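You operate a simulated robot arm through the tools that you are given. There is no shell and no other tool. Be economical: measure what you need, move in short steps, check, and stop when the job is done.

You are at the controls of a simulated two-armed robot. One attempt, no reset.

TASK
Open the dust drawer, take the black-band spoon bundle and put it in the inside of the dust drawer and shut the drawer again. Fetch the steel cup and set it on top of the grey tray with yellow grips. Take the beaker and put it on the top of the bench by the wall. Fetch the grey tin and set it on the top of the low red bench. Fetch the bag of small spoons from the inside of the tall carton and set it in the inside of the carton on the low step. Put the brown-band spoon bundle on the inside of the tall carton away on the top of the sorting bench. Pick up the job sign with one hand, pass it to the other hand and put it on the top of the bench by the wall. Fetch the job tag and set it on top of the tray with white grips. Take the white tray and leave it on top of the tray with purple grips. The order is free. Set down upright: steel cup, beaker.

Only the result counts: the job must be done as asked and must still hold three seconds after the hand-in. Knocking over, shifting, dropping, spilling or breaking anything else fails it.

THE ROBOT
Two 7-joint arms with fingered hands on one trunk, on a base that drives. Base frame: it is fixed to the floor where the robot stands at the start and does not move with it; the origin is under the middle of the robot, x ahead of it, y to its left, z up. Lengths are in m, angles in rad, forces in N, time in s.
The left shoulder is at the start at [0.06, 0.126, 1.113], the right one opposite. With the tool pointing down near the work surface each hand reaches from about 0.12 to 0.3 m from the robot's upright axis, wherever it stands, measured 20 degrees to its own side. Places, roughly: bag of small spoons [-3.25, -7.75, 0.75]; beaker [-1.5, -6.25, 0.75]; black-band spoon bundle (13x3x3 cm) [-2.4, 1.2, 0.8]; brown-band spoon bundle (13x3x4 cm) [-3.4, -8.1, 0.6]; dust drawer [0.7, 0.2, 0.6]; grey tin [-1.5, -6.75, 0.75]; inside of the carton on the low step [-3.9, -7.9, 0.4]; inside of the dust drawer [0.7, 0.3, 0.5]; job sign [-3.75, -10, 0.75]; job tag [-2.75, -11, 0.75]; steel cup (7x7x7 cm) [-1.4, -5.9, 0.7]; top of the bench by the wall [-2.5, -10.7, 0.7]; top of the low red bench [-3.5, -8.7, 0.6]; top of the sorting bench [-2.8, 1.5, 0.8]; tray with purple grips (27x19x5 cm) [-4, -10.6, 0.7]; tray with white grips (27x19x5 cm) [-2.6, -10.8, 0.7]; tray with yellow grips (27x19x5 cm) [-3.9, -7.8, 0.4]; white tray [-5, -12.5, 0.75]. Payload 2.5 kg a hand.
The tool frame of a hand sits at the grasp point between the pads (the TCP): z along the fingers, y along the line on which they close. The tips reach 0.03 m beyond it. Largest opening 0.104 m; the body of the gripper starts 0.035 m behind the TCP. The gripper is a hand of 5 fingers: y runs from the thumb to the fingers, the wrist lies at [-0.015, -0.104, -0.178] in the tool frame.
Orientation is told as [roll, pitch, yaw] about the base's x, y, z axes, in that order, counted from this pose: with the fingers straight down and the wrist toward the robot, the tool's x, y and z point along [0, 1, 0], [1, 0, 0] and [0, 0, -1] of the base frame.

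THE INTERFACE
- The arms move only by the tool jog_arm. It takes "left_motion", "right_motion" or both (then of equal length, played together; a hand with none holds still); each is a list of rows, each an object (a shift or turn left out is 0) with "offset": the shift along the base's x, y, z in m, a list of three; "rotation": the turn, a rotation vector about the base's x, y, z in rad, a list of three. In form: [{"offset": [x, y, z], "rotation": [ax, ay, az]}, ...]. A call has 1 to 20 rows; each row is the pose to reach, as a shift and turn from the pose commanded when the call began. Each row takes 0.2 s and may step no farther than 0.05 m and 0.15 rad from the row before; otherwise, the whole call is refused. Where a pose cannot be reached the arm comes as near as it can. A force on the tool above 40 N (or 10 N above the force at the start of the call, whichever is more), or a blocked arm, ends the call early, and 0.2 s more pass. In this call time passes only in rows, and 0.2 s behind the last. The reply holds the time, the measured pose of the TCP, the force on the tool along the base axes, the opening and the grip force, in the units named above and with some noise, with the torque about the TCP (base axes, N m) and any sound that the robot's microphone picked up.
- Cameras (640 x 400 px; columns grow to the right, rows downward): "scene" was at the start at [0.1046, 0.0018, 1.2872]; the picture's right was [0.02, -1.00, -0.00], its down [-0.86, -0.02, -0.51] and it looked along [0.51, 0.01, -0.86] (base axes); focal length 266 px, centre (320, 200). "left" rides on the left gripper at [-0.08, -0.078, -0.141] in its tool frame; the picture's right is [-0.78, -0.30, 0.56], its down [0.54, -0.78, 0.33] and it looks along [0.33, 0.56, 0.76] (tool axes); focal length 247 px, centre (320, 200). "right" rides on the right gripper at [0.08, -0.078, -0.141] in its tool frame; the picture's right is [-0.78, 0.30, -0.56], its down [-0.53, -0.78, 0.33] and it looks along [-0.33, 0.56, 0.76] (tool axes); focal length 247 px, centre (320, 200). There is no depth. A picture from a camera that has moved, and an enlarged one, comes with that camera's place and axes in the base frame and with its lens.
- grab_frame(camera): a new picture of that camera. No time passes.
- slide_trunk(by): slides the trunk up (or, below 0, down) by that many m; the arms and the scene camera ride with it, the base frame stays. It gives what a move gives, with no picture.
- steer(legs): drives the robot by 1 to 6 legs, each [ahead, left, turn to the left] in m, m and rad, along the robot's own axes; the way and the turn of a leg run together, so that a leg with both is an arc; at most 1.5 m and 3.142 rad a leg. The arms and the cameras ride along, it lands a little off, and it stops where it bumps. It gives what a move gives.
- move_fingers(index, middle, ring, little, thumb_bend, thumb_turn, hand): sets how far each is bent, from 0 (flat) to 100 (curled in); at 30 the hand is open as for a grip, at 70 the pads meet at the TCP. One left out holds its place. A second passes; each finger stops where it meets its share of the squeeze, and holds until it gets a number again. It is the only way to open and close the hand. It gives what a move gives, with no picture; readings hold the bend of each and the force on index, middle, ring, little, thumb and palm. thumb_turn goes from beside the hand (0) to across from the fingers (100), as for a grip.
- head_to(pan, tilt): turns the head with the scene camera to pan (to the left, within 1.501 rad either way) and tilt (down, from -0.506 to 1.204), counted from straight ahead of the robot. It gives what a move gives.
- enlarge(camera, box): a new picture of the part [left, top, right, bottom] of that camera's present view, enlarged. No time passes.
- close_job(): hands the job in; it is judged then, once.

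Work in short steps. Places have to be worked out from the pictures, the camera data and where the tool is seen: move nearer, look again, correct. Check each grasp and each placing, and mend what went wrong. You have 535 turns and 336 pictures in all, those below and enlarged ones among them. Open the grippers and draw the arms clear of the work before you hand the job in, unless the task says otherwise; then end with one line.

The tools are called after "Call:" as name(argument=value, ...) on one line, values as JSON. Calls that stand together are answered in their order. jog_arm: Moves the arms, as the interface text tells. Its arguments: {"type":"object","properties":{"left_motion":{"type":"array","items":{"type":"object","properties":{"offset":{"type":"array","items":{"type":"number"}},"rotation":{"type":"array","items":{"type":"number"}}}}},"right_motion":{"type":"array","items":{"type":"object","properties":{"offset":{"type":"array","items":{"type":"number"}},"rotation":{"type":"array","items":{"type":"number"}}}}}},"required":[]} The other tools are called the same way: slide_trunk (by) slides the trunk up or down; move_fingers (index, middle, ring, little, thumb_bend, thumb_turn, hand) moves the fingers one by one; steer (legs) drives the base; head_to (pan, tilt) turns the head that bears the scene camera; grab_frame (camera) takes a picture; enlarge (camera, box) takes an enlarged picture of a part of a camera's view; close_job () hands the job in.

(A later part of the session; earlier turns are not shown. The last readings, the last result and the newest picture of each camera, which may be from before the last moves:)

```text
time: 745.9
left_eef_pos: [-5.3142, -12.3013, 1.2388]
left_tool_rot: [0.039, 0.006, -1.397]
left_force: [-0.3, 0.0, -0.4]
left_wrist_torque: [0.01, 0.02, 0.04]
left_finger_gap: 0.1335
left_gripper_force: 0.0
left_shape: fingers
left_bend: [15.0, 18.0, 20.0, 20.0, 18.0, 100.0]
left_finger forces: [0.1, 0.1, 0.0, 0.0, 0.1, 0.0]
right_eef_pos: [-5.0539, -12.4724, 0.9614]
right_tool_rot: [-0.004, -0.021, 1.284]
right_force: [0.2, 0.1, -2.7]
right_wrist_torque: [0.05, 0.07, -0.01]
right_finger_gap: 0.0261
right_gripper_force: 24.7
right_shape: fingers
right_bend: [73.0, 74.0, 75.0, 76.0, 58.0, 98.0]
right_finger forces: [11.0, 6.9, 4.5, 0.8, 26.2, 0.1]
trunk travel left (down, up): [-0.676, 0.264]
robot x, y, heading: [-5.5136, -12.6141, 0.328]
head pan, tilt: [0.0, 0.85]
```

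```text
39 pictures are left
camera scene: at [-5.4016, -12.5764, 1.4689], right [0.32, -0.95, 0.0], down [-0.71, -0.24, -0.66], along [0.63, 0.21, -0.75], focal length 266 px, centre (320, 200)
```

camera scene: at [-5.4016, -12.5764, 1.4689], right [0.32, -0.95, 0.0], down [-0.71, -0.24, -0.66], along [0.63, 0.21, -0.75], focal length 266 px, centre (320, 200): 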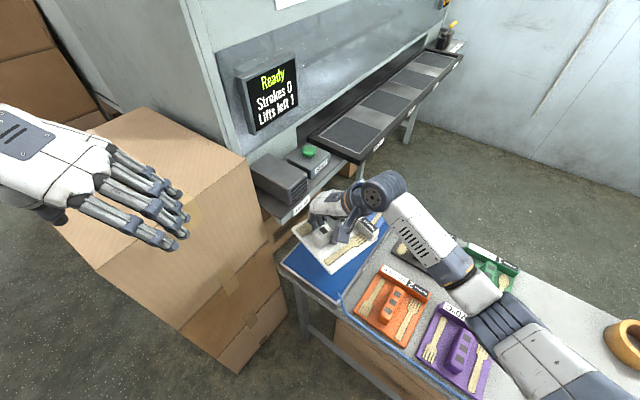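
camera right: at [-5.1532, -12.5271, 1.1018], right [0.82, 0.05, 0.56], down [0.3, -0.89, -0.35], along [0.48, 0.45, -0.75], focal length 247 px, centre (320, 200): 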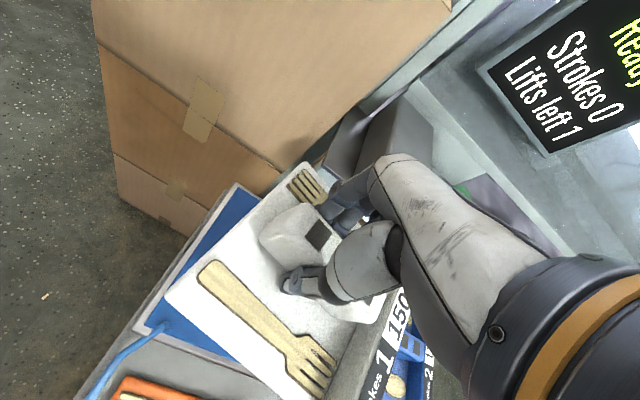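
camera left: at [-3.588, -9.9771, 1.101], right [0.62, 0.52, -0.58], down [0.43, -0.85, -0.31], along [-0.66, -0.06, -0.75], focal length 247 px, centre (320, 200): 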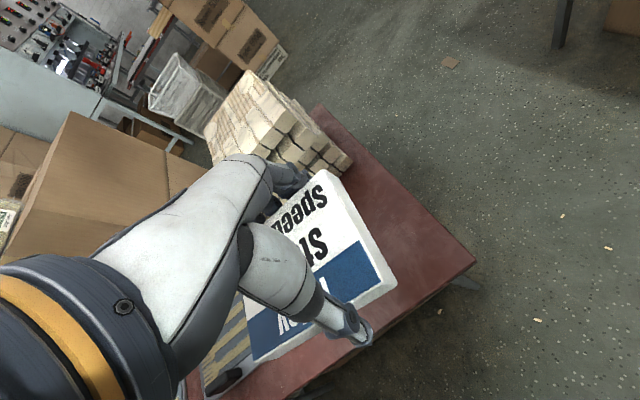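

White tray is up (the mat's counter shows one lift used). I raise slightly, back off, and drive back north along the aisle.

Call:
slide_trunk(by=0.08)

Call:
steer(legs=[[-0.42, 0, 0], [0, 0, 0.95], [1.45, 0.2, 0]])

Call:
head_to(pan=-0.2, tilt=0.6)

Call:
grab_frame(camera="scene")

```text
time: 747.0
left_eef_pos: [-5.3141, -12.3001, 1.3182]
left_tool_rot: [0.038, 0.009, -1.396]
left_force: [-0.4, -0.6, 0.5]
left_wrist_torque: [0.02, 0.0, 0.0]
left_finger_gap: 0.1335
left_gripper_force: 0.0
left_shape: fingers
left_bend: [15.0, 18.0, 20.0, 20.0, 18.0, 100.0]
left_finger forces: [0.1, 0.1, 0.0, 0.1, 0.0, 0.0]
right_eef_pos: [-5.053, -12.4716, 1.0438]
right_tool_rot: [-0.003, -0.022, 1.285]
right_force: [0.0, 0.4, -2.7]
right_wrist_torque: [0.05, 0.05, 0.0]
right_finger_gap: 0.0262
right_gripper_force: 25.1
right_shape: fingers
right_bend: [73.0, 74.0, 75.0, 76.0, 58.0, 98.0]
right_finger forces: [10.9, 7.0, 4.5, 0.8, 26.2, 0.0]
trunk travel left (down, up): [-0.756, 0.184]
robot x, y, heading: [-5.5107, -12.6108, 0.326]
head pan, tilt: [0.0, 0.85]
```

```text
time: 758.9
left_eef_pos: [-5.8278, -10.9831, 1.3188]
left_tool_rot: [0.037, 0.009, -0.456]
left_force: [-0.4, -0.2, 0.5]
left_wrist_torque: [0.03, -0.02, 0.01]
left_finger_gap: 0.1336
left_gripper_force: 0.1
left_shape: fingers
left_bend: [15.0, 18.0, 20.0, 20.0, 18.0, 100.0]
left_finger forces: [0.1, 0.0, 0.1, 0.1, 0.1, 0.0]
right_eef_pos: [-5.5368, -10.8745, 1.0431]
right_tool_rot: [-0.002, -0.023, 2.226]
right_force: [-1.1, 0.7, -3.0]
right_wrist_torque: [0.03, 0.12, 0.0]
right_finger_gap: 0.0261
right_gripper_force: 23.8
right_shape: fingers
right_bend: [73.0, 74.0, 75.0, 76.0, 58.0, 98.0]
right_finger forces: [10.7, 7.2, 4.4, 0.6, 25.1, 0.0]
trunk travel left (down, up): [-0.756, 0.184]
robot x, y, heading: [-5.6901, -11.3293, 1.266]
head pan, tilt: [0.0, 0.85]
```

```text
time: 759.6
left_eef_pos: [-5.8282, -10.9825, 1.3196]
left_tool_rot: [0.039, 0.008, -0.457]
left_force: [0.8, 0.2, 0.4]
left_wrist_torque: [0.0, 0.01, 0.02]
left_finger_gap: 0.1333
left_gripper_force: 0.1
left_shape: fingers
left_bend: [15.0, 18.0, 20.0, 20.0, 18.0, 100.0]
left_finger forces: [0.0, 0.0, 0.1, 0.0, 0.0, 0.0]
right_eef_pos: [-5.5356, -10.8731, 1.0432]
right_tool_rot: [-0.003, -0.024, 2.225]
right_force: [0.1, 0.0, -3.1]
right_wrist_torque: [-0.03, 0.1, 0.0]
right_finger_gap: 0.026
right_gripper_force: 23.9
right_shape: fingers
right_bend: [73.0, 74.0, 75.0, 76.0, 58.0, 98.0]
right_finger forces: [10.7, 7.1, 4.5, 0.7, 25.1, 0.0]
trunk travel left (down, up): [-0.756, 0.184]
robot x, y, heading: [-5.6885, -11.329, 1.26]
head pan, tilt: [-0.201, 0.6]
```

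```text
38 pictures are left
camera scene: at [-5.6383, -11.2116, 1.5697], right [0.87, -0.49, 0.0], down [-0.28, -0.49, -0.82], along [0.4, 0.72, -0.57], focal length 266 px, centre (320, 200)
```

scene: 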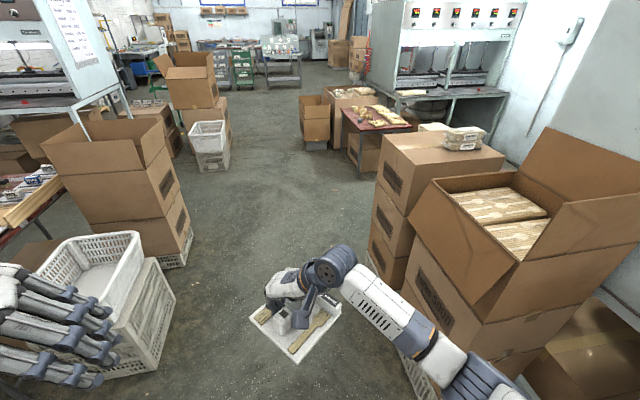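

The aisle ahead is clear. I continue north, then east into the corridor, and turn to face east.

Call:
steer(legs=[[1.35, 0.03, 0], [0.8, -0.43, 0], [0, 0, -1.56], [0.9, 0, 0]])

Call:
head_to(pan=-0.6, tilt=0.75)

Call:
grab_frame(camera="scene")

```text
time: 778.9
left_eef_pos: [-3.4145, -9.6129, 1.3186]
left_tool_rot: [0.04, 0.009, -2.08]
left_force: [0.3, 0.8, -0.3]
left_wrist_torque: [-0.02, 0.05, 0.0]
left_finger_gap: 0.1334
left_gripper_force: 0.0
left_shape: fingers
left_bend: [15.0, 18.0, 20.0, 20.0, 18.0, 100.0]
left_finger forces: [0.1, 0.0, 0.1, 0.2, 0.0, 0.0]
right_eef_pos: [-3.3201, -9.9102, 1.0426]
right_tool_rot: [-0.003, -0.021, 0.603]
right_force: [0.5, -0.7, -3.2]
right_wrist_torque: [0.13, 0.02, -0.03]
right_finger_gap: 0.026
right_gripper_force: 23.4
right_shape: fingers
right_bend: [73.0, 74.0, 75.0, 76.0, 58.0, 98.0]
right_finger forces: [10.4, 7.1, 4.2, 0.6, 24.3, 0.1]
trunk travel left (down, up): [-0.756, 0.184]
robot x, y, heading: [-3.7685, -9.7352, -0.357]
head pan, tilt: [-0.201, 0.6]
```

```text
time: 779.8
left_eef_pos: [-3.4161, -9.6134, 1.3192]
left_tool_rot: [0.038, 0.009, -2.078]
left_force: [0.4, 0.2, -0.4]
left_wrist_torque: [0.02, 0.02, -0.01]
left_finger_gap: 0.1332
left_gripper_force: 0.1
left_shape: fingers
left_bend: [15.0, 18.0, 20.0, 20.0, 18.0, 100.0]
left_finger forces: [0.0, 0.0, 0.1, 0.1, 0.0, 0.0]
right_eef_pos: [-3.3215, -9.9107, 1.042]
right_tool_rot: [-0.004, -0.024, 0.606]
right_force: [-0.3, -0.7, -2.7]
right_wrist_torque: [0.13, -0.01, 0.01]
right_finger_gap: 0.0258
right_gripper_force: 23.0
right_shape: fingers
right_bend: [73.0, 74.0, 75.0, 76.0, 58.0, 98.0]
right_finger forces: [10.4, 7.1, 4.3, 0.5, 24.4, 0.1]
trunk travel left (down, up): [-0.756, 0.184]
robot x, y, heading: [-3.7643, -9.7322, -0.363]
head pan, tilt: [-0.6, 0.75]
```

```text
37 pictures are left
camera scene: at [-3.6836, -9.8146, 1.5569], right [-0.82, -0.58, 0.0], down [-0.39, 0.56, -0.73], along [0.42, -0.6, -0.68], focal length 266 px, centre (320, 200)
```

scene: 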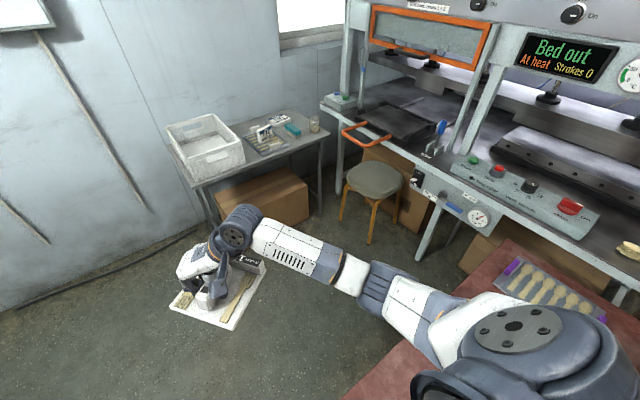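

The purple-grip tray is at ≈(-4.04,-10.6), best reached from the table's east side. I go along the corridor, turn around there, and back-strafe into the gap.

Call:
slide_trunk(by=0.07)

Call:
steer(legs=[[0.5, 0.17, 0], [0, 0, 1.9], [0, 0, 1.86]])

Call:
head_to(pan=0.2, tilt=0.75)

Call:
grab_frame(camera="scene")

```text
time: 780.9
left_eef_pos: [-3.4158, -9.613, 1.3881]
left_tool_rot: [0.038, 0.009, -2.077]
left_force: [-0.5, 0.4, -0.7]
left_wrist_torque: [0.03, 0.04, 0.02]
left_finger_gap: 0.1332
left_gripper_force: 0.1
left_shape: fingers
left_bend: [15.0, 18.0, 20.0, 20.0, 18.0, 100.0]
left_finger forces: [0.0, 0.0, 0.1, 0.0, 0.0, 0.0]
right_eef_pos: [-3.321, -9.911, 1.1116]
right_tool_rot: [-0.003, -0.022, 0.605]
right_force: [0.5, -0.1, -3.2]
right_wrist_torque: [0.12, -0.04, -0.01]
right_finger_gap: 0.0259
right_gripper_force: 23.7
right_shape: fingers
right_bend: [73.0, 74.0, 75.0, 76.0, 58.0, 98.0]
right_finger forces: [10.4, 7.2, 4.3, 0.6, 24.4, 0.0]
trunk travel left (down, up): [-0.826, 0.114]
robot x, y, heading: [-3.7631, -9.7344, -0.356]
head pan, tilt: [-0.6, 0.75]
```

```text
time: 792.9
left_eef_pos: [-3.4713, -10.0372, 1.3885]
left_tool_rot: [0.039, 0.007, 1.655]
left_force: [-0.6, 0.0, 0.5]
left_wrist_torque: [0.03, 0.02, 0.01]
left_finger_gap: 0.1338
left_gripper_force: 0.1
left_shape: fingers
left_bend: [15.0, 18.0, 20.0, 20.0, 18.0, 100.0]
left_finger forces: [0.0, 0.0, 0.0, 0.0, 0.0, 0.1]
right_eef_pos: [-3.7175, -9.8418, 1.1113]
right_tool_rot: [-0.003, -0.024, -1.946]
right_force: [0.6, 1.4, -2.6]
right_wrist_torque: [-0.05, -0.05, 0.0]
right_finger_gap: 0.0253
right_gripper_force: 22.1
right_shape: fingers
right_bend: [74.0, 74.0, 75.0, 76.0, 58.0, 98.0]
right_finger forces: [10.4, 6.7, 4.1, 0.3, 23.0, 0.0]
trunk travel left (down, up): [-0.826, 0.114]
robot x, y, heading: [-3.2475, -9.7434, -2.906]
head pan, tilt: [-0.6, 0.75]
```

```text
time: 794.0
left_eef_pos: [-3.4718, -10.0358, 1.3885]
left_tool_rot: [0.038, 0.009, 1.656]
left_force: [-0.5, 0.5, 0.2]
left_wrist_torque: [-0.01, 0.0, 0.01]
left_finger_gap: 0.1329
left_gripper_force: 0.1
left_shape: fingers
left_bend: [15.0, 18.0, 20.0, 20.0, 18.0, 100.0]
left_finger forces: [0.0, 0.0, 0.1, 0.0, 0.0, 0.0]
right_eef_pos: [-3.716, -9.841, 1.112]
right_tool_rot: [-0.003, -0.022, -1.946]
right_force: [0.4, -0.5, -3.2]
right_wrist_torque: [-0.1, -0.1, 0.02]
right_finger_gap: 0.0256
right_gripper_force: 22.8
right_shape: fingers
right_bend: [74.0, 74.0, 75.0, 76.0, 58.0, 98.0]
right_finger forces: [10.3, 6.6, 4.1, 0.3, 23.2, 0.1]
trunk travel left (down, up): [-0.826, 0.114]
robot x, y, heading: [-3.2437, -9.7422, -2.906]
head pan, tilt: [0.201, 0.75]
```

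```text
36 pictures are left
camera scene: at [-3.3643, -9.7843, 1.6269], right [-0.42, 0.91, 0.0], down [0.62, 0.29, -0.73], along [-0.66, -0.31, -0.68], focal length 266 px, centre (320, 200)
```

scene: 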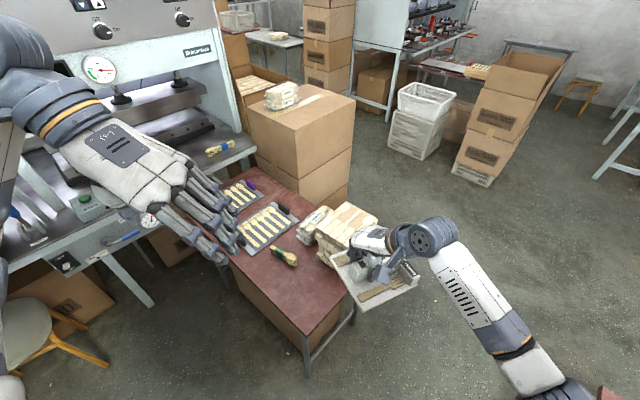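

I tuck the left hand inward, swing the tray to the right hand's home turn, then move into the gap.

Call:
jog_arm(right_motion=[{"rotation": [0, 0, -0.137]}, {"rotation": [0, 0, -0.274]}, {"rotation": [0, 0, -0.411]}, {"rotation": [0, 0, -0.548]}, {"rotation": [0, 0, -0.685]}, {"rotation": [0, 0, -0.822]}, {"rotation": [0, 0, -0.96]}], left_motion=[{"offset": [-0.005, 0.02, 0]}, {"offset": [-0.01, 0.04, 0]}, {"offset": [-0.015, 0.06, 0]}, {"offset": [-0.02, 0.08, 0]}, {"offset": [-0.025, 0.1, 0]}, {"offset": [-0.028, 0.12, 0]}, {"offset": [-0.028, 0.12, 0]}])

Call:
steer(legs=[[0.42, 0.55, 0]])

Call:
head_to(pan=0.1, tilt=0.85)

Call:
grab_frame(camera="scene")

Call:
grab_frame(camera="right")

```text
time: 795.6
left_eef_pos: [-3.4997, -9.9153, 1.3883]
left_tool_rot: [0.039, 0.008, 1.655]
left_force: [0.9, 0.1, -0.4]
left_wrist_torque: [0.02, 0.0, -0.01]
left_finger_gap: 0.1333
left_gripper_force: 0.0
left_shape: fingers
left_bend: [15.0, 18.0, 20.0, 20.0, 18.0, 100.0]
left_finger forces: [0.0, 0.0, 0.1, 0.1, 0.0, 0.1]
right_eef_pos: [-3.7152, -9.842, 1.1137]
right_tool_rot: [-0.004, -0.022, -2.909]
right_force: [-0.1, -0.6, -3.3]
right_wrist_torque: [-0.09, 0.09, -0.02]
right_finger_gap: 0.0252
right_gripper_force: 22.7
right_shape: fingers
right_bend: [74.0, 74.0, 75.0, 76.0, 58.0, 98.0]
right_finger forces: [10.4, 6.5, 4.1, 0.3, 23.2, 0.0]
trunk travel left (down, up): [-0.826, 0.114]
robot x, y, heading: [-3.2443, -9.7422, -2.914]
head pan, tilt: [0.201, 0.75]
```

```text
time: 799.5
left_eef_pos: [-3.7816, -10.5617, 1.3898]
left_tool_rot: [0.04, 0.008, 1.647]
left_force: [0.3, 0.1, 0.2]
left_wrist_torque: [0.0, -0.02, 0.05]
left_finger_gap: 0.1336
left_gripper_force: 0.0
left_shape: fingers
left_bend: [15.0, 18.0, 20.0, 20.0, 18.0, 100.0]
left_finger forces: [0.0, 0.0, 0.0, 0.0, 0.0, 0.1]
right_eef_pos: [-3.9979, -10.4875, 1.1129]
right_tool_rot: [-0.004, -0.023, -2.915]
right_force: [-0.2, -0.4, -2.5]
right_wrist_torque: [-0.12, 0.02, 0.04]
right_finger_gap: 0.0253
right_gripper_force: 22.2
right_shape: fingers
right_bend: [74.0, 74.0, 75.0, 76.0, 58.0, 98.0]
right_finger forces: [10.3, 6.5, 4.2, 0.4, 23.3, 0.1]
trunk travel left (down, up): [-0.826, 0.114]
robot x, y, heading: [-3.5255, -10.3909, -2.915]
head pan, tilt: [0.201, 0.75]
```

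```text
time: 800.2
left_eef_pos: [-3.7816, -10.5622, 1.3887]
left_tool_rot: [0.038, 0.009, 1.647]
left_force: [0.0, 0.3, -0.7]
left_wrist_torque: [-0.02, 0.02, -0.01]
left_finger_gap: 0.1335
left_gripper_force: 0.1
left_shape: fingers
left_bend: [15.0, 18.0, 20.0, 20.0, 18.0, 100.0]
left_finger forces: [0.0, 0.0, 0.0, 0.0, 0.0, 0.0]
right_eef_pos: [-3.9979, -10.4872, 1.1134]
right_tool_rot: [-0.004, -0.023, -2.914]
right_force: [1.1, 1.2, -3.9]
right_wrist_torque: [-0.09, 0.05, 0.0]
right_finger_gap: 0.0251
right_gripper_force: 22.3
right_shape: fingers
right_bend: [74.0, 74.0, 75.0, 76.0, 58.0, 98.0]
right_finger forces: [10.3, 6.5, 4.2, 0.3, 23.2, 0.0]
trunk travel left (down, up): [-0.826, 0.114]
robot x, y, heading: [-3.5279, -10.389, -2.916]
head pan, tilt: [0.099, 0.85]
```

```text
35 pictures are left
camera scene: at [-3.6444, -10.4232, 1.6189], right [-0.32, 0.95, 0.0], down [0.71, 0.24, -0.66], along [-0.63, -0.21, -0.75], focal length 266 px, centre (320, 200)
```

scene: 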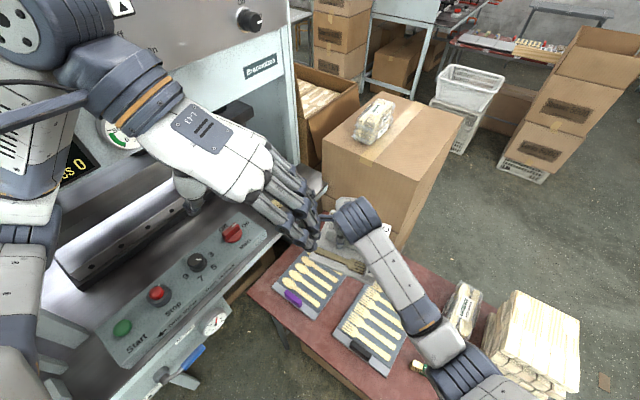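

```text
34 pictures are left
camera right: at [-3.9008, -10.5478, 1.2517], right [-0.45, 0.69, 0.57], down [0.63, 0.7, -0.35], along [-0.63, 0.2, -0.75], focal length 247 px, centre (320, 200)
```

right: 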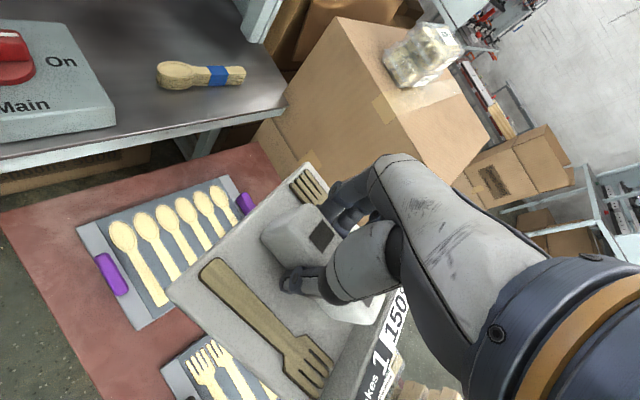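

Purple tray: centre ≈(-4.04,-10.58), long axis 2.885 rad. I align the white tray above it first.

Call:
jog_arm(right_motion=[{"offset": [-0.01, -0.023, 0], "rotation": [0, 0, -0.12]}, {"offset": [-0.02, -0.046, 0], "rotation": [0, 0, -0.24]}, {"offset": [-0.031, -0.07, 0], "rotation": [0, 0, -0.36]}, {"offset": [-0.042, -0.093, 0], "rotation": [0, 0, -0.48]}])

Call:
slide_trunk(by=-0.12)

Call:
grab_frame(camera="right")

Call:
grab_frame(camera="scene")

```text
time: 801.4
left_eef_pos: [-3.7814, -10.5607, 1.3892]
left_tool_rot: [0.038, 0.01, 1.647]
left_force: [-0.3, 0.2, 0.4]
left_wrist_torque: [-0.04, 0.01, 0.0]
left_finger_gap: 0.1333
left_gripper_force: 0.1
left_shape: fingers
left_bend: [15.0, 18.0, 20.0, 20.0, 18.0, 100.0]
left_finger forces: [0.0, 0.0, 0.0, 0.1, 0.0, 0.1]
right_eef_pos: [-4.0635, -10.5299, 1.0964]
right_tool_rot: [-0.064, -0.058, 2.824]
right_force: [-0.1, 0.6, -2.7]
right_wrist_torque: [-0.08, 0.09, 0.01]
right_finger_gap: 0.0254
right_gripper_force: 22.6
right_shape: fingers
right_bend: [74.0, 74.0, 75.0, 76.0, 59.0, 98.0]
right_finger forces: [10.6, 6.2, 4.1, 0.3, 23.4, 0.0]
trunk travel left (down, up): [-0.826, 0.114]
robot x, y, heading: [-3.5329, -10.3921, -2.916]
head pan, tilt: [0.099, 0.85]
stopped in row 4 (right hand): the arm was blocked; the commanded pose is now the measured one
```

```text
time: 802.9
left_eef_pos: [-3.7821, -10.5611, 1.2679]
left_tool_rot: [0.039, 0.01, 1.647]
left_force: [0.4, 0.2, -0.2]
left_wrist_torque: [-0.03, -0.01, 0.03]
left_finger_gap: 0.1336
left_gripper_force: 0.0
left_shape: fingers
left_bend: [15.0, 18.0, 20.0, 20.0, 18.0, 100.0]
left_finger forces: [0.1, 0.0, 0.0, 0.0, 0.0, 0.1]
right_eef_pos: [-4.0629, -10.5324, 0.9762]
right_tool_rot: [-0.065, -0.056, 2.828]
right_force: [0.6, -0.4, -3.4]
right_wrist_torque: [-0.07, 0.09, 0.01]
right_finger_gap: 0.0251
right_gripper_force: 22.4
right_shape: fingers
right_bend: [74.0, 74.0, 75.0, 76.0, 59.0, 98.0]
right_finger forces: [10.5, 6.2, 4.2, 0.3, 23.3, 0.0]
trunk travel left (down, up): [-0.706, 0.234]
robot x, y, heading: [-3.5307, -10.3869, -2.918]
head pan, tilt: [0.099, 0.85]
```

```text
33 pictures are left
camera right: at [-4.0099, -10.6421, 1.1075], right [-0.02, 0.78, 0.62], down [0.89, 0.29, -0.34], along [-0.45, 0.55, -0.7], focal length 247 px, centre (320, 200)
```

right: 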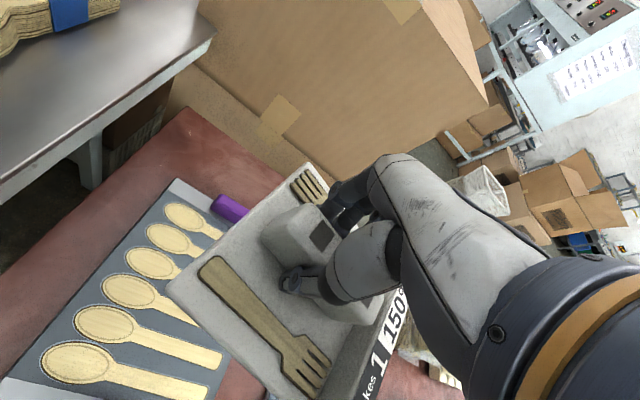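

```text
32 pictures are left
camera scene: at [-3.6443, -10.4231, 1.4989], right [-0.32, 0.95, 0.0], down [0.71, 0.24, -0.66], along [-0.63, -0.21, -0.75], focal length 266 px, centre (320, 200)
```

scene: 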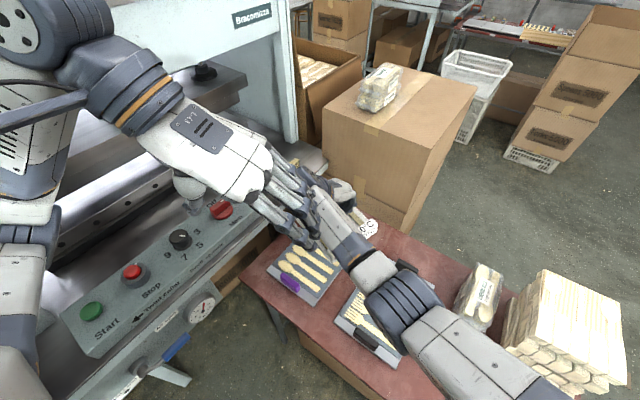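

The left hand crowds the right wrist; I pull it back, then strafe the base 5 cm left, which puts the tray right over the target.

Call:
jog_arm(left_motion=[{"offset": [0.035, 0.01, 0.02]}, {"offset": [0.07, 0.02, 0.04]}, {"offset": [0.1, 0.03, 0.05]}])

Call:
steer(legs=[[-0.005, 0.05, 0]])

Call:
grab_frame(camera="right")

```text
time: 803.7
left_eef_pos: [-3.6813, -10.5287, 1.3186]
left_tool_rot: [0.037, 0.008, 1.646]
left_force: [-0.1, -0.2, 0.4]
left_wrist_torque: [-0.02, 0.03, -0.01]
left_finger_gap: 0.1333
left_gripper_force: 0.1
left_shape: fingers
left_bend: [15.0, 18.0, 20.0, 20.0, 18.0, 100.0]
left_finger forces: [0.1, 0.0, 0.0, 0.0, 0.0, 0.1]
right_eef_pos: [-4.0626, -10.5301, 0.9765]
right_tool_rot: [-0.064, -0.058, 2.829]
right_force: [0.6, -0.6, -3.0]
right_wrist_torque: [-0.08, 0.12, -0.01]
right_finger_gap: 0.0252
right_gripper_force: 22.5
right_shape: fingers
right_bend: [74.0, 74.0, 75.0, 76.0, 59.0, 98.0]
right_finger forces: [10.6, 6.3, 4.2, 0.3, 23.4, 0.1]
trunk travel left (down, up): [-0.706, 0.234]
robot x, y, heading: [-3.5274, -10.3904, -2.915]
head pan, tilt: [0.099, 0.85]
```

```text
time: 804.6
left_eef_pos: [-3.6657, -10.578, 1.3184]
left_tool_rot: [0.039, 0.01, 1.646]
left_force: [0.2, 0.8, -0.1]
left_wrist_torque: [0.04, 0.02, 0.03]
left_finger_gap: 0.1333
left_gripper_force: 0.1
left_shape: fingers
left_bend: [15.0, 18.0, 20.0, 20.0, 18.0, 100.0]
left_finger forces: [0.0, 0.0, 0.0, 0.1, 0.1, 0.0]
right_eef_pos: [-4.046, -10.5788, 0.9767]
right_tool_rot: [-0.066, -0.057, 2.827]
right_force: [0.8, -0.7, -2.6]
right_wrist_torque: [-0.09, 0.08, -0.01]
right_finger_gap: 0.0252
right_gripper_force: 22.3
right_shape: fingers
right_bend: [74.0, 74.0, 75.0, 76.0, 59.0, 98.0]
right_finger forces: [10.5, 6.1, 4.1, 0.3, 23.4, 0.0]
trunk travel left (down, up): [-0.706, 0.234]
robot x, y, heading: [-3.5134, -10.4377, -2.916]
head pan, tilt: [0.099, 0.85]
```

```text
31 pictures are left
camera right: at [-3.9935, -10.6907, 1.1072], right [-0.02, 0.78, 0.62], down [0.89, 0.29, -0.34], along [-0.45, 0.55, -0.7], focal length 247 px, centre (320, 200)
```

right: 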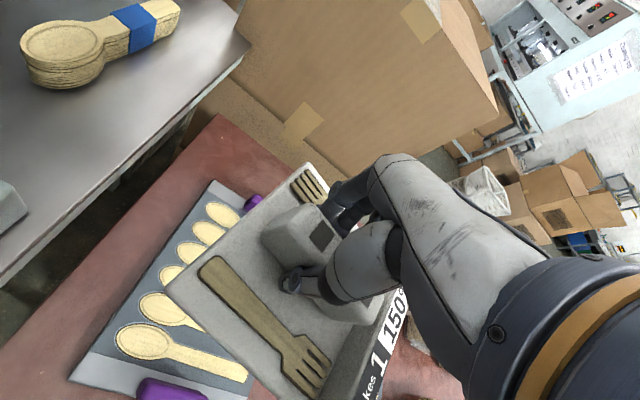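

Aligned within a centimetre. I level the hand and lower.

Call:
jog_arm(right_motion=[{"offset": [0.003, -0.002, 0], "rotation": [-0.07, -0.02, 0]}])

Call:
slide_trunk(by=-0.1)

Call:
grab_frame(camera="right")

Call:
grab_frame(camera="scene")

```text
time: 805.0
left_eef_pos: [-3.6662, -10.5765, 1.317]
left_tool_rot: [0.038, 0.01, 1.646]
left_force: [0.3, -0.5, 0.4]
left_wrist_torque: [0.01, 0.02, 0.01]
left_finger_gap: 0.1334
left_gripper_force: 0.1
left_shape: fingers
left_bend: [15.0, 18.0, 20.0, 20.0, 18.0, 100.0]
left_finger forces: [0.0, 0.0, 0.0, 0.0, 0.1, 0.1]
right_eef_pos: [-4.0457, -10.5788, 0.9758]
right_tool_rot: [-0.005, -0.018, 2.821]
right_force: [-0.3, -0.9, -2.1]
right_wrist_torque: [-0.05, 0.07, 0.04]
right_finger_gap: 0.0251
right_gripper_force: 21.9
right_shape: fingers
right_bend: [74.0, 74.0, 75.0, 76.0, 59.0, 98.0]
right_finger forces: [10.5, 6.3, 4.3, 0.3, 23.2, 0.1]
trunk travel left (down, up): [-0.706, 0.234]
robot x, y, heading: [-3.5148, -10.4368, -2.919]
head pan, tilt: [0.099, 0.85]
```

```text
time: 806.3
left_eef_pos: [-3.6657, -10.5771, 1.2178]
left_tool_rot: [0.039, 0.007, 1.648]
left_force: [-0.5, 0.0, 0.5]
left_wrist_torque: [-0.01, 0.01, -0.02]
left_finger_gap: 0.1333
left_gripper_force: 0.0
left_shape: fingers
left_bend: [15.0, 18.0, 20.0, 20.0, 18.0, 100.0]
left_finger forces: [0.0, 0.0, 0.1, 0.0, 0.1, 0.0]
right_eef_pos: [-4.0452, -10.5792, 0.8756]
right_tool_rot: [-0.009, -0.019, 2.823]
right_force: [0.3, -0.7, -3.7]
right_wrist_torque: [-0.05, 0.12, 0.02]
right_finger_gap: 0.0252
right_gripper_force: 22.7
right_shape: fingers
right_bend: [74.0, 74.0, 75.0, 76.0, 59.0, 98.0]
right_finger forces: [10.5, 6.3, 4.3, 0.3, 23.3, 0.1]
trunk travel left (down, up): [-0.606, 0.334]
robot x, y, heading: [-3.511, -10.4379, -2.92]
head pan, tilt: [0.099, 0.85]
```

```text
30 pictures are left
camera right: at [-3.9945, -10.6809, 1.0142], right [-0.03, 0.82, 0.57], down [0.9, 0.27, -0.34], along [-0.43, 0.5, -0.75], focal length 247 px, centre (320, 200)
```

right: 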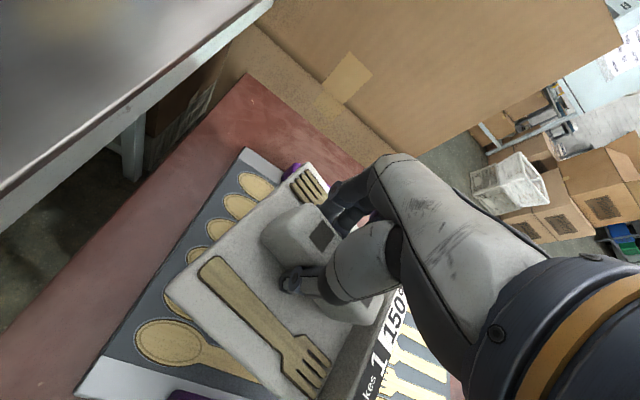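

```text
29 pictures are left
camera scene: at [-3.6281, -10.4708, 1.3989], right [-0.32, 0.95, 0.0], down [0.71, 0.24, -0.66], along [-0.63, -0.21, -0.75], focal length 266 px, centre (320, 200)
```

scene: 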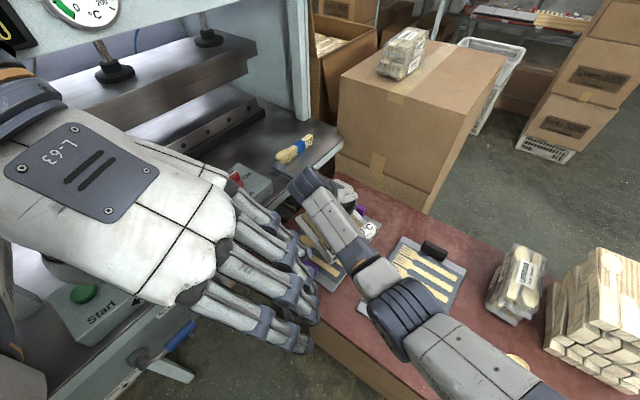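

The tray is rotated ~0.22 rad against the purple one and ~3 cm too far north. I correct both before setting down.

Call:
steer(legs=[[0, 0.035, 0]])

Call:
jog_arm(right_motion=[{"offset": [-0.007, 0.0, 0], "rotation": [0, 0, 0.11]}, {"offset": [-0.015, 0.0, 0], "rotation": [0, 0, 0.22]}])

Call:
grab_frame(camera="right")

```text
time: 807.2
left_eef_pos: [-3.6568, -10.6123, 1.2184]
left_tool_rot: [0.039, 0.011, 1.646]
left_force: [0.0, -1.0, -0.2]
left_wrist_torque: [-0.02, 0.01, -0.01]
left_finger_gap: 0.1335
left_gripper_force: 0.0
left_shape: fingers
left_bend: [15.0, 18.0, 20.0, 20.0, 18.0, 100.0]
left_finger forces: [0.0, 0.1, 0.0, 0.0, 0.0, 0.0]
right_eef_pos: [-4.0384, -10.6118, 0.8753]
right_tool_rot: [-0.009, -0.021, 2.822]
right_force: [0.6, 0.5, -3.6]
right_wrist_torque: [-0.08, 0.05, 0.02]
right_finger_gap: 0.0254
right_gripper_force: 22.3
right_shape: fingers
right_bend: [74.0, 74.0, 75.0, 76.0, 59.0, 98.0]
right_finger forces: [10.5, 6.3, 4.2, 0.3, 23.2, 0.0]
trunk travel left (down, up): [-0.606, 0.334]
robot x, y, heading: [-3.5063, -10.4734, -2.919]
head pan, tilt: [0.099, 0.85]
```

```text
time: 807.8
left_eef_pos: [-3.6587, -10.6093, 1.2175]
left_tool_rot: [0.038, 0.007, 1.647]
left_force: [-0.2, -0.2, -0.6]
left_wrist_torque: [-0.01, -0.03, -0.03]
left_finger_gap: 0.1333
left_gripper_force: 0.0
left_shape: fingers
left_bend: [15.0, 18.0, 20.0, 20.0, 18.0, 100.0]
left_finger forces: [0.1, 0.0, 0.1, 0.0, 0.0, 0.0]
right_eef_pos: [-4.0515, -10.6128, 0.8754]
right_tool_rot: [-0.009, -0.017, 3.043]
right_force: [0.8, -0.4, -2.8]
right_wrist_torque: [-0.09, 0.07, 0.0]
right_finger_gap: 0.025
right_gripper_force: 22.8
right_shape: fingers
right_bend: [74.0, 74.0, 75.0, 76.0, 59.0, 98.0]
right_finger forces: [10.4, 6.4, 4.3, 0.3, 23.1, 0.0]
trunk travel left (down, up): [-0.606, 0.334]
robot x, y, heading: [-3.5047, -10.4746, -2.92]
head pan, tilt: [0.099, 0.85]
```

```text
28 pictures are left
camera right: at [-3.98, -10.7005, 1.0139], right [-0.21, 0.8, 0.57], down [0.82, 0.46, -0.34], along [-0.53, 0.39, -0.75], focal length 247 px, centre (320, 200)
```

right: 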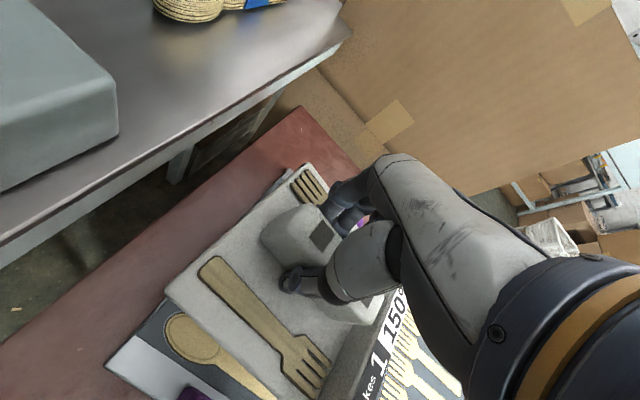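

Now centred between the grips and parallel. Lower to contact.

Call:
slide_trunk(by=-0.03)

Call:
slide_trunk(by=-0.012)

Call:
grab_frame(camera="right")

```text
time: 808.5
left_eef_pos: [-3.6577, -10.6111, 1.1878]
left_tool_rot: [0.038, 0.01, 1.647]
left_force: [0.5, -1.5, 0.2]
left_wrist_torque: [-0.03, 0.0, -0.01]
left_finger_gap: 0.1336
left_gripper_force: 0.0
left_shape: fingers
left_bend: [15.0, 18.0, 20.0, 20.0, 18.0, 100.0]
left_finger forces: [0.0, 0.0, 0.1, 0.0, 0.1, 0.0]
right_eef_pos: [-4.0531, -10.6118, 0.8447]
right_tool_rot: [-0.006, -0.019, 3.042]
right_force: [0.3, -0.9, -3.0]
right_wrist_torque: [-0.07, 0.11, -0.01]
right_finger_gap: 0.0251
right_gripper_force: 22.6
right_shape: fingers
right_bend: [74.0, 74.0, 75.0, 76.0, 59.0, 98.0]
right_finger forces: [10.4, 6.3, 4.3, 0.3, 23.1, 0.0]
trunk travel left (down, up): [-0.576, 0.364]
robot x, y, heading: [-3.507, -10.4741, -2.916]
head pan, tilt: [0.099, 0.85]
```

```text
time: 809.1
left_eef_pos: [-3.6581, -10.6107, 1.1754]
left_tool_rot: [0.039, 0.008, 1.646]
left_force: [0.2, 0.2, 0.2]
left_wrist_torque: [-0.01, -0.01, 0.02]
left_finger_gap: 0.1335
left_gripper_force: 0.1
left_shape: fingers
left_bend: [15.0, 18.0, 20.0, 20.0, 18.0, 100.0]
left_finger forces: [0.0, 0.0, 0.0, 0.1, 0.0, 0.1]
right_eef_pos: [-4.0527, -10.612, 0.8331]
right_tool_rot: [-0.008, -0.02, 3.043]
right_force: [-0.1, 0.1, -3.0]
right_wrist_torque: [-0.07, 0.08, 0.04]
right_finger_gap: 0.0251
right_gripper_force: 22.8
right_shape: fingers
right_bend: [74.0, 74.0, 75.0, 76.0, 59.0, 98.0]
right_finger forces: [10.6, 6.2, 4.3, 0.3, 23.2, 0.1]
trunk travel left (down, up): [-0.564, 0.376]
robot x, y, heading: [-3.5069, -10.4734, -2.916]
head pan, tilt: [0.099, 0.85]
```

```text
27 pictures are left
camera right: at [-3.9801, -10.7008, 0.9724], right [-0.21, 0.8, 0.57], down [0.82, 0.46, -0.34], along [-0.53, 0.4, -0.75], focal length 247 px, centre (320, 200)
```

right: 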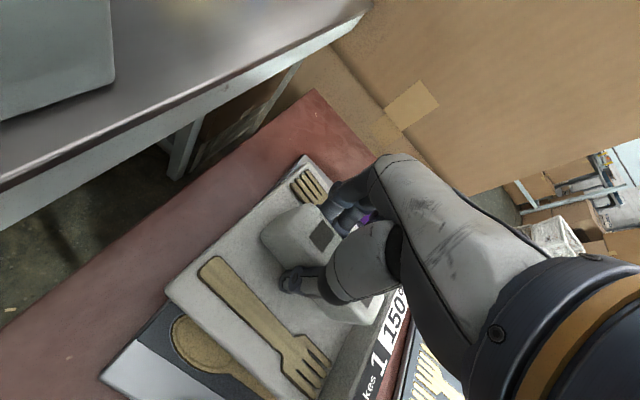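

Continue in small steps.

Call:
slide_trunk(by=-0.01)

Call:
slide_trunk(by=-0.008)

```text
time: 809.7
left_eef_pos: [-3.6586, -10.6106, 1.1667]
left_tool_rot: [0.038, 0.008, 1.648]
left_force: [-0.4, -0.1, 0.3]
left_wrist_torque: [0.03, -0.01, 0.0]
left_finger_gap: 0.1334
left_gripper_force: 0.1
left_shape: fingers
left_bend: [15.0, 18.0, 20.0, 20.0, 18.0, 100.0]
left_finger forces: [0.1, 0.0, 0.0, 0.1, 0.1, 0.1]
right_eef_pos: [-4.0524, -10.612, 0.8237]
right_tool_rot: [-0.008, -0.018, 3.041]
right_force: [-0.7, -0.4, -4.1]
right_wrist_torque: [-0.11, 0.05, 0.0]
right_finger_gap: 0.0251
right_gripper_force: 22.3
right_shape: fingers
right_bend: [74.0, 74.0, 75.0, 76.0, 59.0, 98.0]
right_finger forces: [10.5, 6.4, 4.4, 0.3, 23.3, 0.0]
trunk travel left (down, up): [-0.554, 0.386]
robot x, y, heading: [-3.5041, -10.4728, -2.916]
head pan, tilt: [0.099, 0.85]
```

```text
time: 810.3
left_eef_pos: [-3.6583, -10.6108, 1.1565]
left_tool_rot: [0.038, 0.008, 1.648]
left_force: [0.4, 0.4, 0.2]
left_wrist_torque: [0.01, -0.02, 0.02]
left_finger_gap: 0.1334
left_gripper_force: 0.1
left_shape: fingers
left_bend: [15.0, 18.0, 20.0, 20.0, 18.0, 100.0]
left_finger forces: [0.0, 0.0, 0.0, 0.0, 0.0, 0.0]
right_eef_pos: [-4.0528, -10.6117, 0.8145]
right_tool_rot: [-0.009, -0.014, 3.043]
right_force: [0.3, -0.5, -2.9]
right_wrist_torque: [-0.08, 0.1, 0.0]
right_finger_gap: 0.0251
right_gripper_force: 21.8
right_shape: fingers
right_bend: [74.0, 74.0, 75.0, 76.0, 59.0, 98.0]
right_finger forces: [10.5, 6.3, 4.4, 0.2, 23.1, 0.0]
trunk travel left (down, up): [-0.546, 0.394]
robot x, y, heading: [-3.5025, -10.467, -2.914]
head pan, tilt: [0.099, 0.85]
```

Not yet in contact; continue.

Call:
slide_trunk(by=-0.008)

Call:
slide_trunk(by=-0.008)

Call:
grab_frame(camera="right")

```text
time: 810.9
left_eef_pos: [-3.6591, -10.6107, 1.1495]
left_tool_rot: [0.038, 0.01, 1.648]
left_force: [0.1, 0.2, 0.0]
left_wrist_torque: [0.01, 0.02, -0.01]
left_finger_gap: 0.1334
left_gripper_force: 0.1
left_shape: fingers
left_bend: [15.0, 18.0, 20.0, 20.0, 18.0, 100.0]
left_finger forces: [0.0, 0.0, 0.0, 0.1, 0.0, 0.0]
right_eef_pos: [-4.0513, -10.6123, 0.8077]
right_tool_rot: [-0.008, -0.02, 3.041]
right_force: [0.8, -0.5, -2.1]
right_wrist_torque: [0.01, -0.08, 0.01]
right_finger_gap: 0.0253
right_gripper_force: 22.6
right_shape: fingers
right_bend: [74.0, 74.0, 75.0, 76.0, 59.0, 98.0]
right_finger forces: [10.2, 6.3, 4.6, 0.4, 24.0, 0.1]
trunk travel left (down, up): [-0.538, 0.402]
robot x, y, heading: [-3.5038, -10.469, -2.917]
head pan, tilt: [0.099, 0.85]
```

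```text
time: 811.4
left_eef_pos: [-3.6568, -10.6105, 1.1413]
left_tool_rot: [0.038, 0.008, 1.647]
left_force: [-0.7, 0.5, 0.5]
left_wrist_torque: [0.04, -0.02, -0.02]
left_finger_gap: 0.1333
left_gripper_force: 0.0
left_shape: fingers
left_bend: [15.0, 18.0, 20.0, 20.0, 18.0, 100.0]
left_finger forces: [0.0, 0.0, 0.0, 0.0, 0.0, 0.0]
right_eef_pos: [-4.0518, -10.6141, 0.8016]
right_tool_rot: [-0.006, -0.02, 3.044]
right_force: [-1.5, -0.9, -0.3]
right_wrist_torque: [0.1, -0.31, 0.01]
right_finger_gap: 0.0253
right_gripper_force: 24.6
right_shape: fingers
right_bend: [74.0, 74.0, 75.0, 76.0, 59.0, 98.0]
right_finger forces: [9.0, 6.2, 5.8, 0.3, 27.0, 0.0]
trunk travel left (down, up): [-0.53, 0.41]
robot x, y, heading: [-3.5063, -10.473, -2.915]
head pan, tilt: [0.099, 0.85]
```

```text
26 pictures are left
camera right: at [-3.98, -10.7009, 0.9389], right [-0.21, 0.8, 0.57], down [0.82, 0.46, -0.34], along [-0.53, 0.39, -0.75], focal length 247 px, centre (320, 200)
```

right: 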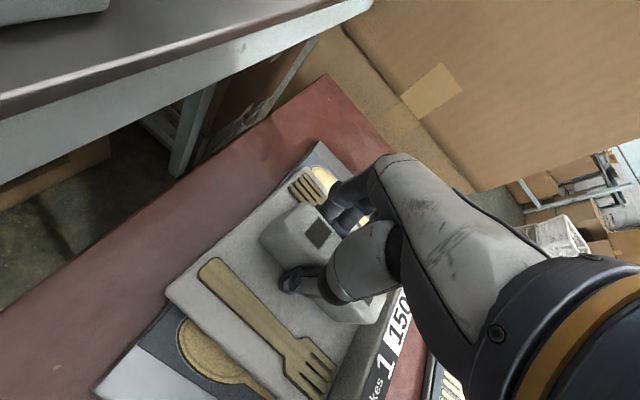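

Beginning contact. A few mm more.

Call:
slide_trunk(by=-0.006)

Call:
slide_trunk(by=-0.004)

Call:
grab_frame(camera="right")

```text
time: 812.0
left_eef_pos: [-3.6569, -10.6106, 1.1356]
left_tool_rot: [0.04, 0.01, 1.648]
left_force: [-0.7, 0.6, 0.1]
left_wrist_torque: [-0.02, 0.02, -0.02]
left_finger_gap: 0.1333
left_gripper_force: 0.2
left_shape: fingers
left_bend: [15.0, 18.0, 20.0, 20.0, 18.0, 100.0]
left_finger forces: [0.0, 0.0, 0.1, 0.1, 0.0, 0.0]
right_eef_pos: [-4.0531, -10.6122, 0.7962]
right_tool_rot: [-0.004, -0.023, 3.041]
right_force: [1.0, 1.7, 16.5]
right_wrist_torque: [-0.03, -0.96, -0.01]
right_finger_gap: 0.0257
right_gripper_force: 31.2
right_shape: fingers
right_bend: [74.0, 74.0, 75.0, 76.0, 59.0, 98.0]
right_finger forces: [8.5, 6.3, 5.0, 0.5, 42.5, 0.1]
trunk travel left (down, up): [-0.524, 0.416]
robot x, y, heading: [-3.5061, -10.4729, -2.918]
head pan, tilt: [0.099, 0.85]
```

```text
time: 812.5
left_eef_pos: [-3.6549, -10.6094, 1.132]
left_tool_rot: [0.043, 0.01, 1.648]
left_force: [-0.4, 0.8, -0.1]
left_wrist_torque: [0.0, -0.02, 0.01]
left_finger_gap: 0.1334
left_gripper_force: 0.1
left_shape: fingers
left_bend: [15.0, 18.0, 20.0, 20.0, 18.0, 100.0]
left_finger forces: [0.0, 0.1, 0.0, 0.1, 0.1, 0.0]
right_eef_pos: [-4.0516, -10.614, 0.7985]
right_tool_rot: [0.0, -0.033, 3.042]
right_force: [2.5, 4.8, 36.2]
right_wrist_torque: [-0.15, -1.66, -0.02]
right_finger_gap: 0.0259
right_gripper_force: 41.8
right_shape: fingers
right_bend: [74.0, 74.0, 75.0, 76.0, 59.0, 98.0]
right_finger forces: [8.8, 6.4, 4.9, 0.4, 62.9, 0.1]
trunk travel left (down, up): [-0.52, 0.42]
robot x, y, heading: [-3.5044, -10.4771, -2.914]
head pan, tilt: [0.099, 0.85]
```

```text
25 pictures are left
camera right: at [-3.9787, -10.7007, 0.9359], right [-0.2, 0.8, 0.57], down [0.81, 0.46, -0.36], along [-0.54, 0.39, -0.74], focal length 247 px, centre (320, 200)
```

right: 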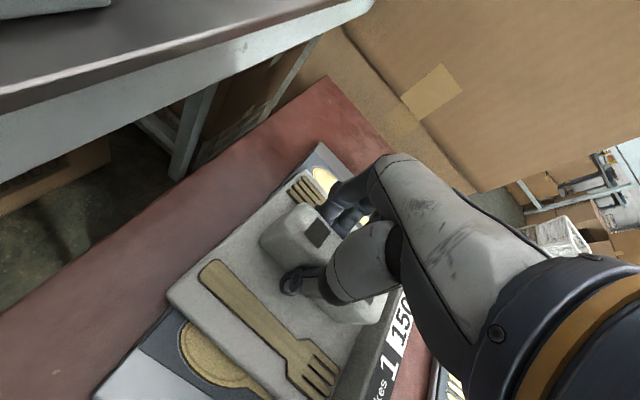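

Firm contact. Ease up 4 mm and release, then rise.

Call:
slide_trunk(by=0.005)

Call:
move_fingers(hand="right", index=55, middle=55, ring=55, little=55, thumb_bend=42)

Call:
move_fingers(hand="right", index=42, middle=42, ring=42, little=42, thumb_bend=38)

Call:
slide_trunk(by=0.15)

Call:
grab_frame(camera="right")

```text
time: 813.0
left_eef_pos: [-3.6575, -10.6103, 1.1361]
left_tool_rot: [0.04, 0.01, 1.647]
left_force: [-0.1, -0.6, 0.6]
left_wrist_torque: [0.02, 0.01, 0.0]
left_finger_gap: 0.1331
left_gripper_force: 0.0
left_shape: fingers
left_bend: [15.0, 18.0, 20.0, 20.0, 18.0, 100.0]
left_finger forces: [0.0, 0.0, 0.0, 0.0, 0.0, 0.0]
right_eef_pos: [-4.0519, -10.6125, 0.7955]
right_tool_rot: [-0.004, -0.024, 3.045]
right_force: [-3.3, -1.0, 21.4]
right_wrist_torque: [-0.08, -0.81, -0.03]
right_finger_gap: 0.0255
right_gripper_force: 34.2
right_shape: fingers
right_bend: [74.0, 74.0, 75.0, 76.0, 59.0, 98.0]
right_finger forces: [9.7, 7.5, 5.6, 0.5, 44.0, 0.1]
trunk travel left (down, up): [-0.525, 0.415]
robot x, y, heading: [-3.5074, -10.4696, -2.914]
head pan, tilt: [0.099, 0.85]
```

```text
time: 814.0
left_eef_pos: [-3.6568, -10.6115, 1.1378]
left_tool_rot: [0.04, 0.008, 1.648]
left_force: [-0.4, -0.6, -0.5]
left_wrist_torque: [-0.01, 0.01, -0.03]
left_finger_gap: 0.1333
left_gripper_force: 0.1
left_shape: fingers
left_bend: [15.0, 18.0, 20.0, 20.0, 18.0, 100.0]
left_finger forces: [0.0, 0.1, 0.0, 0.0, 0.0, 0.0]
right_eef_pos: [-4.0519, -10.6123, 0.7971]
right_tool_rot: [-0.006, -0.022, 3.043]
right_force: [-0.8, -2.4, 18.2]
right_wrist_torque: [-0.07, 0.49, 0.07]
right_finger_gap: 0.056
right_gripper_force: 8.2
right_shape: fingers
right_bend: [55.0, 55.0, 55.0, 55.0, 42.0, 99.0]
right_finger forces: [7.9, 9.2, 0.0, 0.0, 0.2, 0.0]
trunk travel left (down, up): [-0.525, 0.415]
robot x, y, heading: [-3.5029, -10.468, -2.918]
head pan, tilt: [0.099, 0.85]
```

```text
time: 815.0
left_eef_pos: [-3.6561, -10.6099, 1.1368]
left_tool_rot: [0.04, 0.009, 1.646]
left_force: [0.0, 0.4, 0.4]
left_wrist_torque: [-0.01, 0.03, 0.03]
left_finger_gap: 0.1333
left_gripper_force: 0.0
left_shape: fingers
left_bend: [15.0, 18.0, 20.0, 20.0, 18.0, 100.0]
left_finger forces: [0.0, 0.0, 0.0, 0.0, 0.1, 0.0]
right_eef_pos: [-4.0511, -10.6125, 0.7949]
right_tool_rot: [-0.007, -0.019, 3.041]
right_force: [4.1, -1.5, 11.9]
right_wrist_torque: [0.03, 0.2, 0.03]
right_finger_gap: 0.0776
right_gripper_force: 5.7
right_shape: fingers
right_bend: [43.0, 45.0, 42.0, 42.0, 38.0, 98.0]
right_finger forces: [0.8, 9.8, 0.0, 0.0, 1.0, 0.0]
trunk travel left (down, up): [-0.525, 0.415]
robot x, y, heading: [-3.5055, -10.4721, -2.917]
head pan, tilt: [0.099, 0.85]
```

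```text
time: 816.8
left_eef_pos: [-3.6577, -10.6116, 1.2859]
left_tool_rot: [0.039, 0.008, 1.647]
left_force: [0.7, 0.0, 0.3]
left_wrist_torque: [0.0, 0.01, -0.02]
left_finger_gap: 0.1335
left_gripper_force: 0.1
left_shape: fingers
left_bend: [15.0, 18.0, 20.0, 20.0, 18.0, 100.0]
left_finger forces: [0.0, 0.1, 0.0, 0.1, 0.0, 0.0]
right_eef_pos: [-4.051, -10.611, 0.9448]
right_tool_rot: [-0.009, -0.018, 3.041]
right_force: [0.6, 0.5, 0.1]
right_wrist_torque: [0.0, 0.03, -0.02]
right_finger_gap: 0.0779
right_gripper_force: 0.0
right_shape: fingers
right_bend: [42.0, 42.0, 42.0, 42.0, 38.0, 98.0]
right_finger forces: [0.1, 0.0, 0.1, 0.0, 0.1, 0.0]
trunk travel left (down, up): [-0.675, 0.265]
robot x, y, heading: [-3.504, -10.4707, -2.912]
head pan, tilt: [0.099, 0.85]
```

```text
24 pictures are left
camera right: at [-3.98, -10.7008, 1.0834], right [-0.21, 0.8, 0.57], down [0.82, 0.46, -0.34], along [-0.53, 0.4, -0.75], focal length 247 px, centre (320, 200)
```

right: 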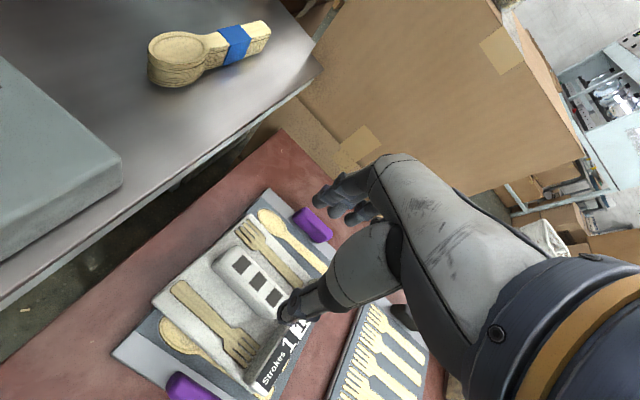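

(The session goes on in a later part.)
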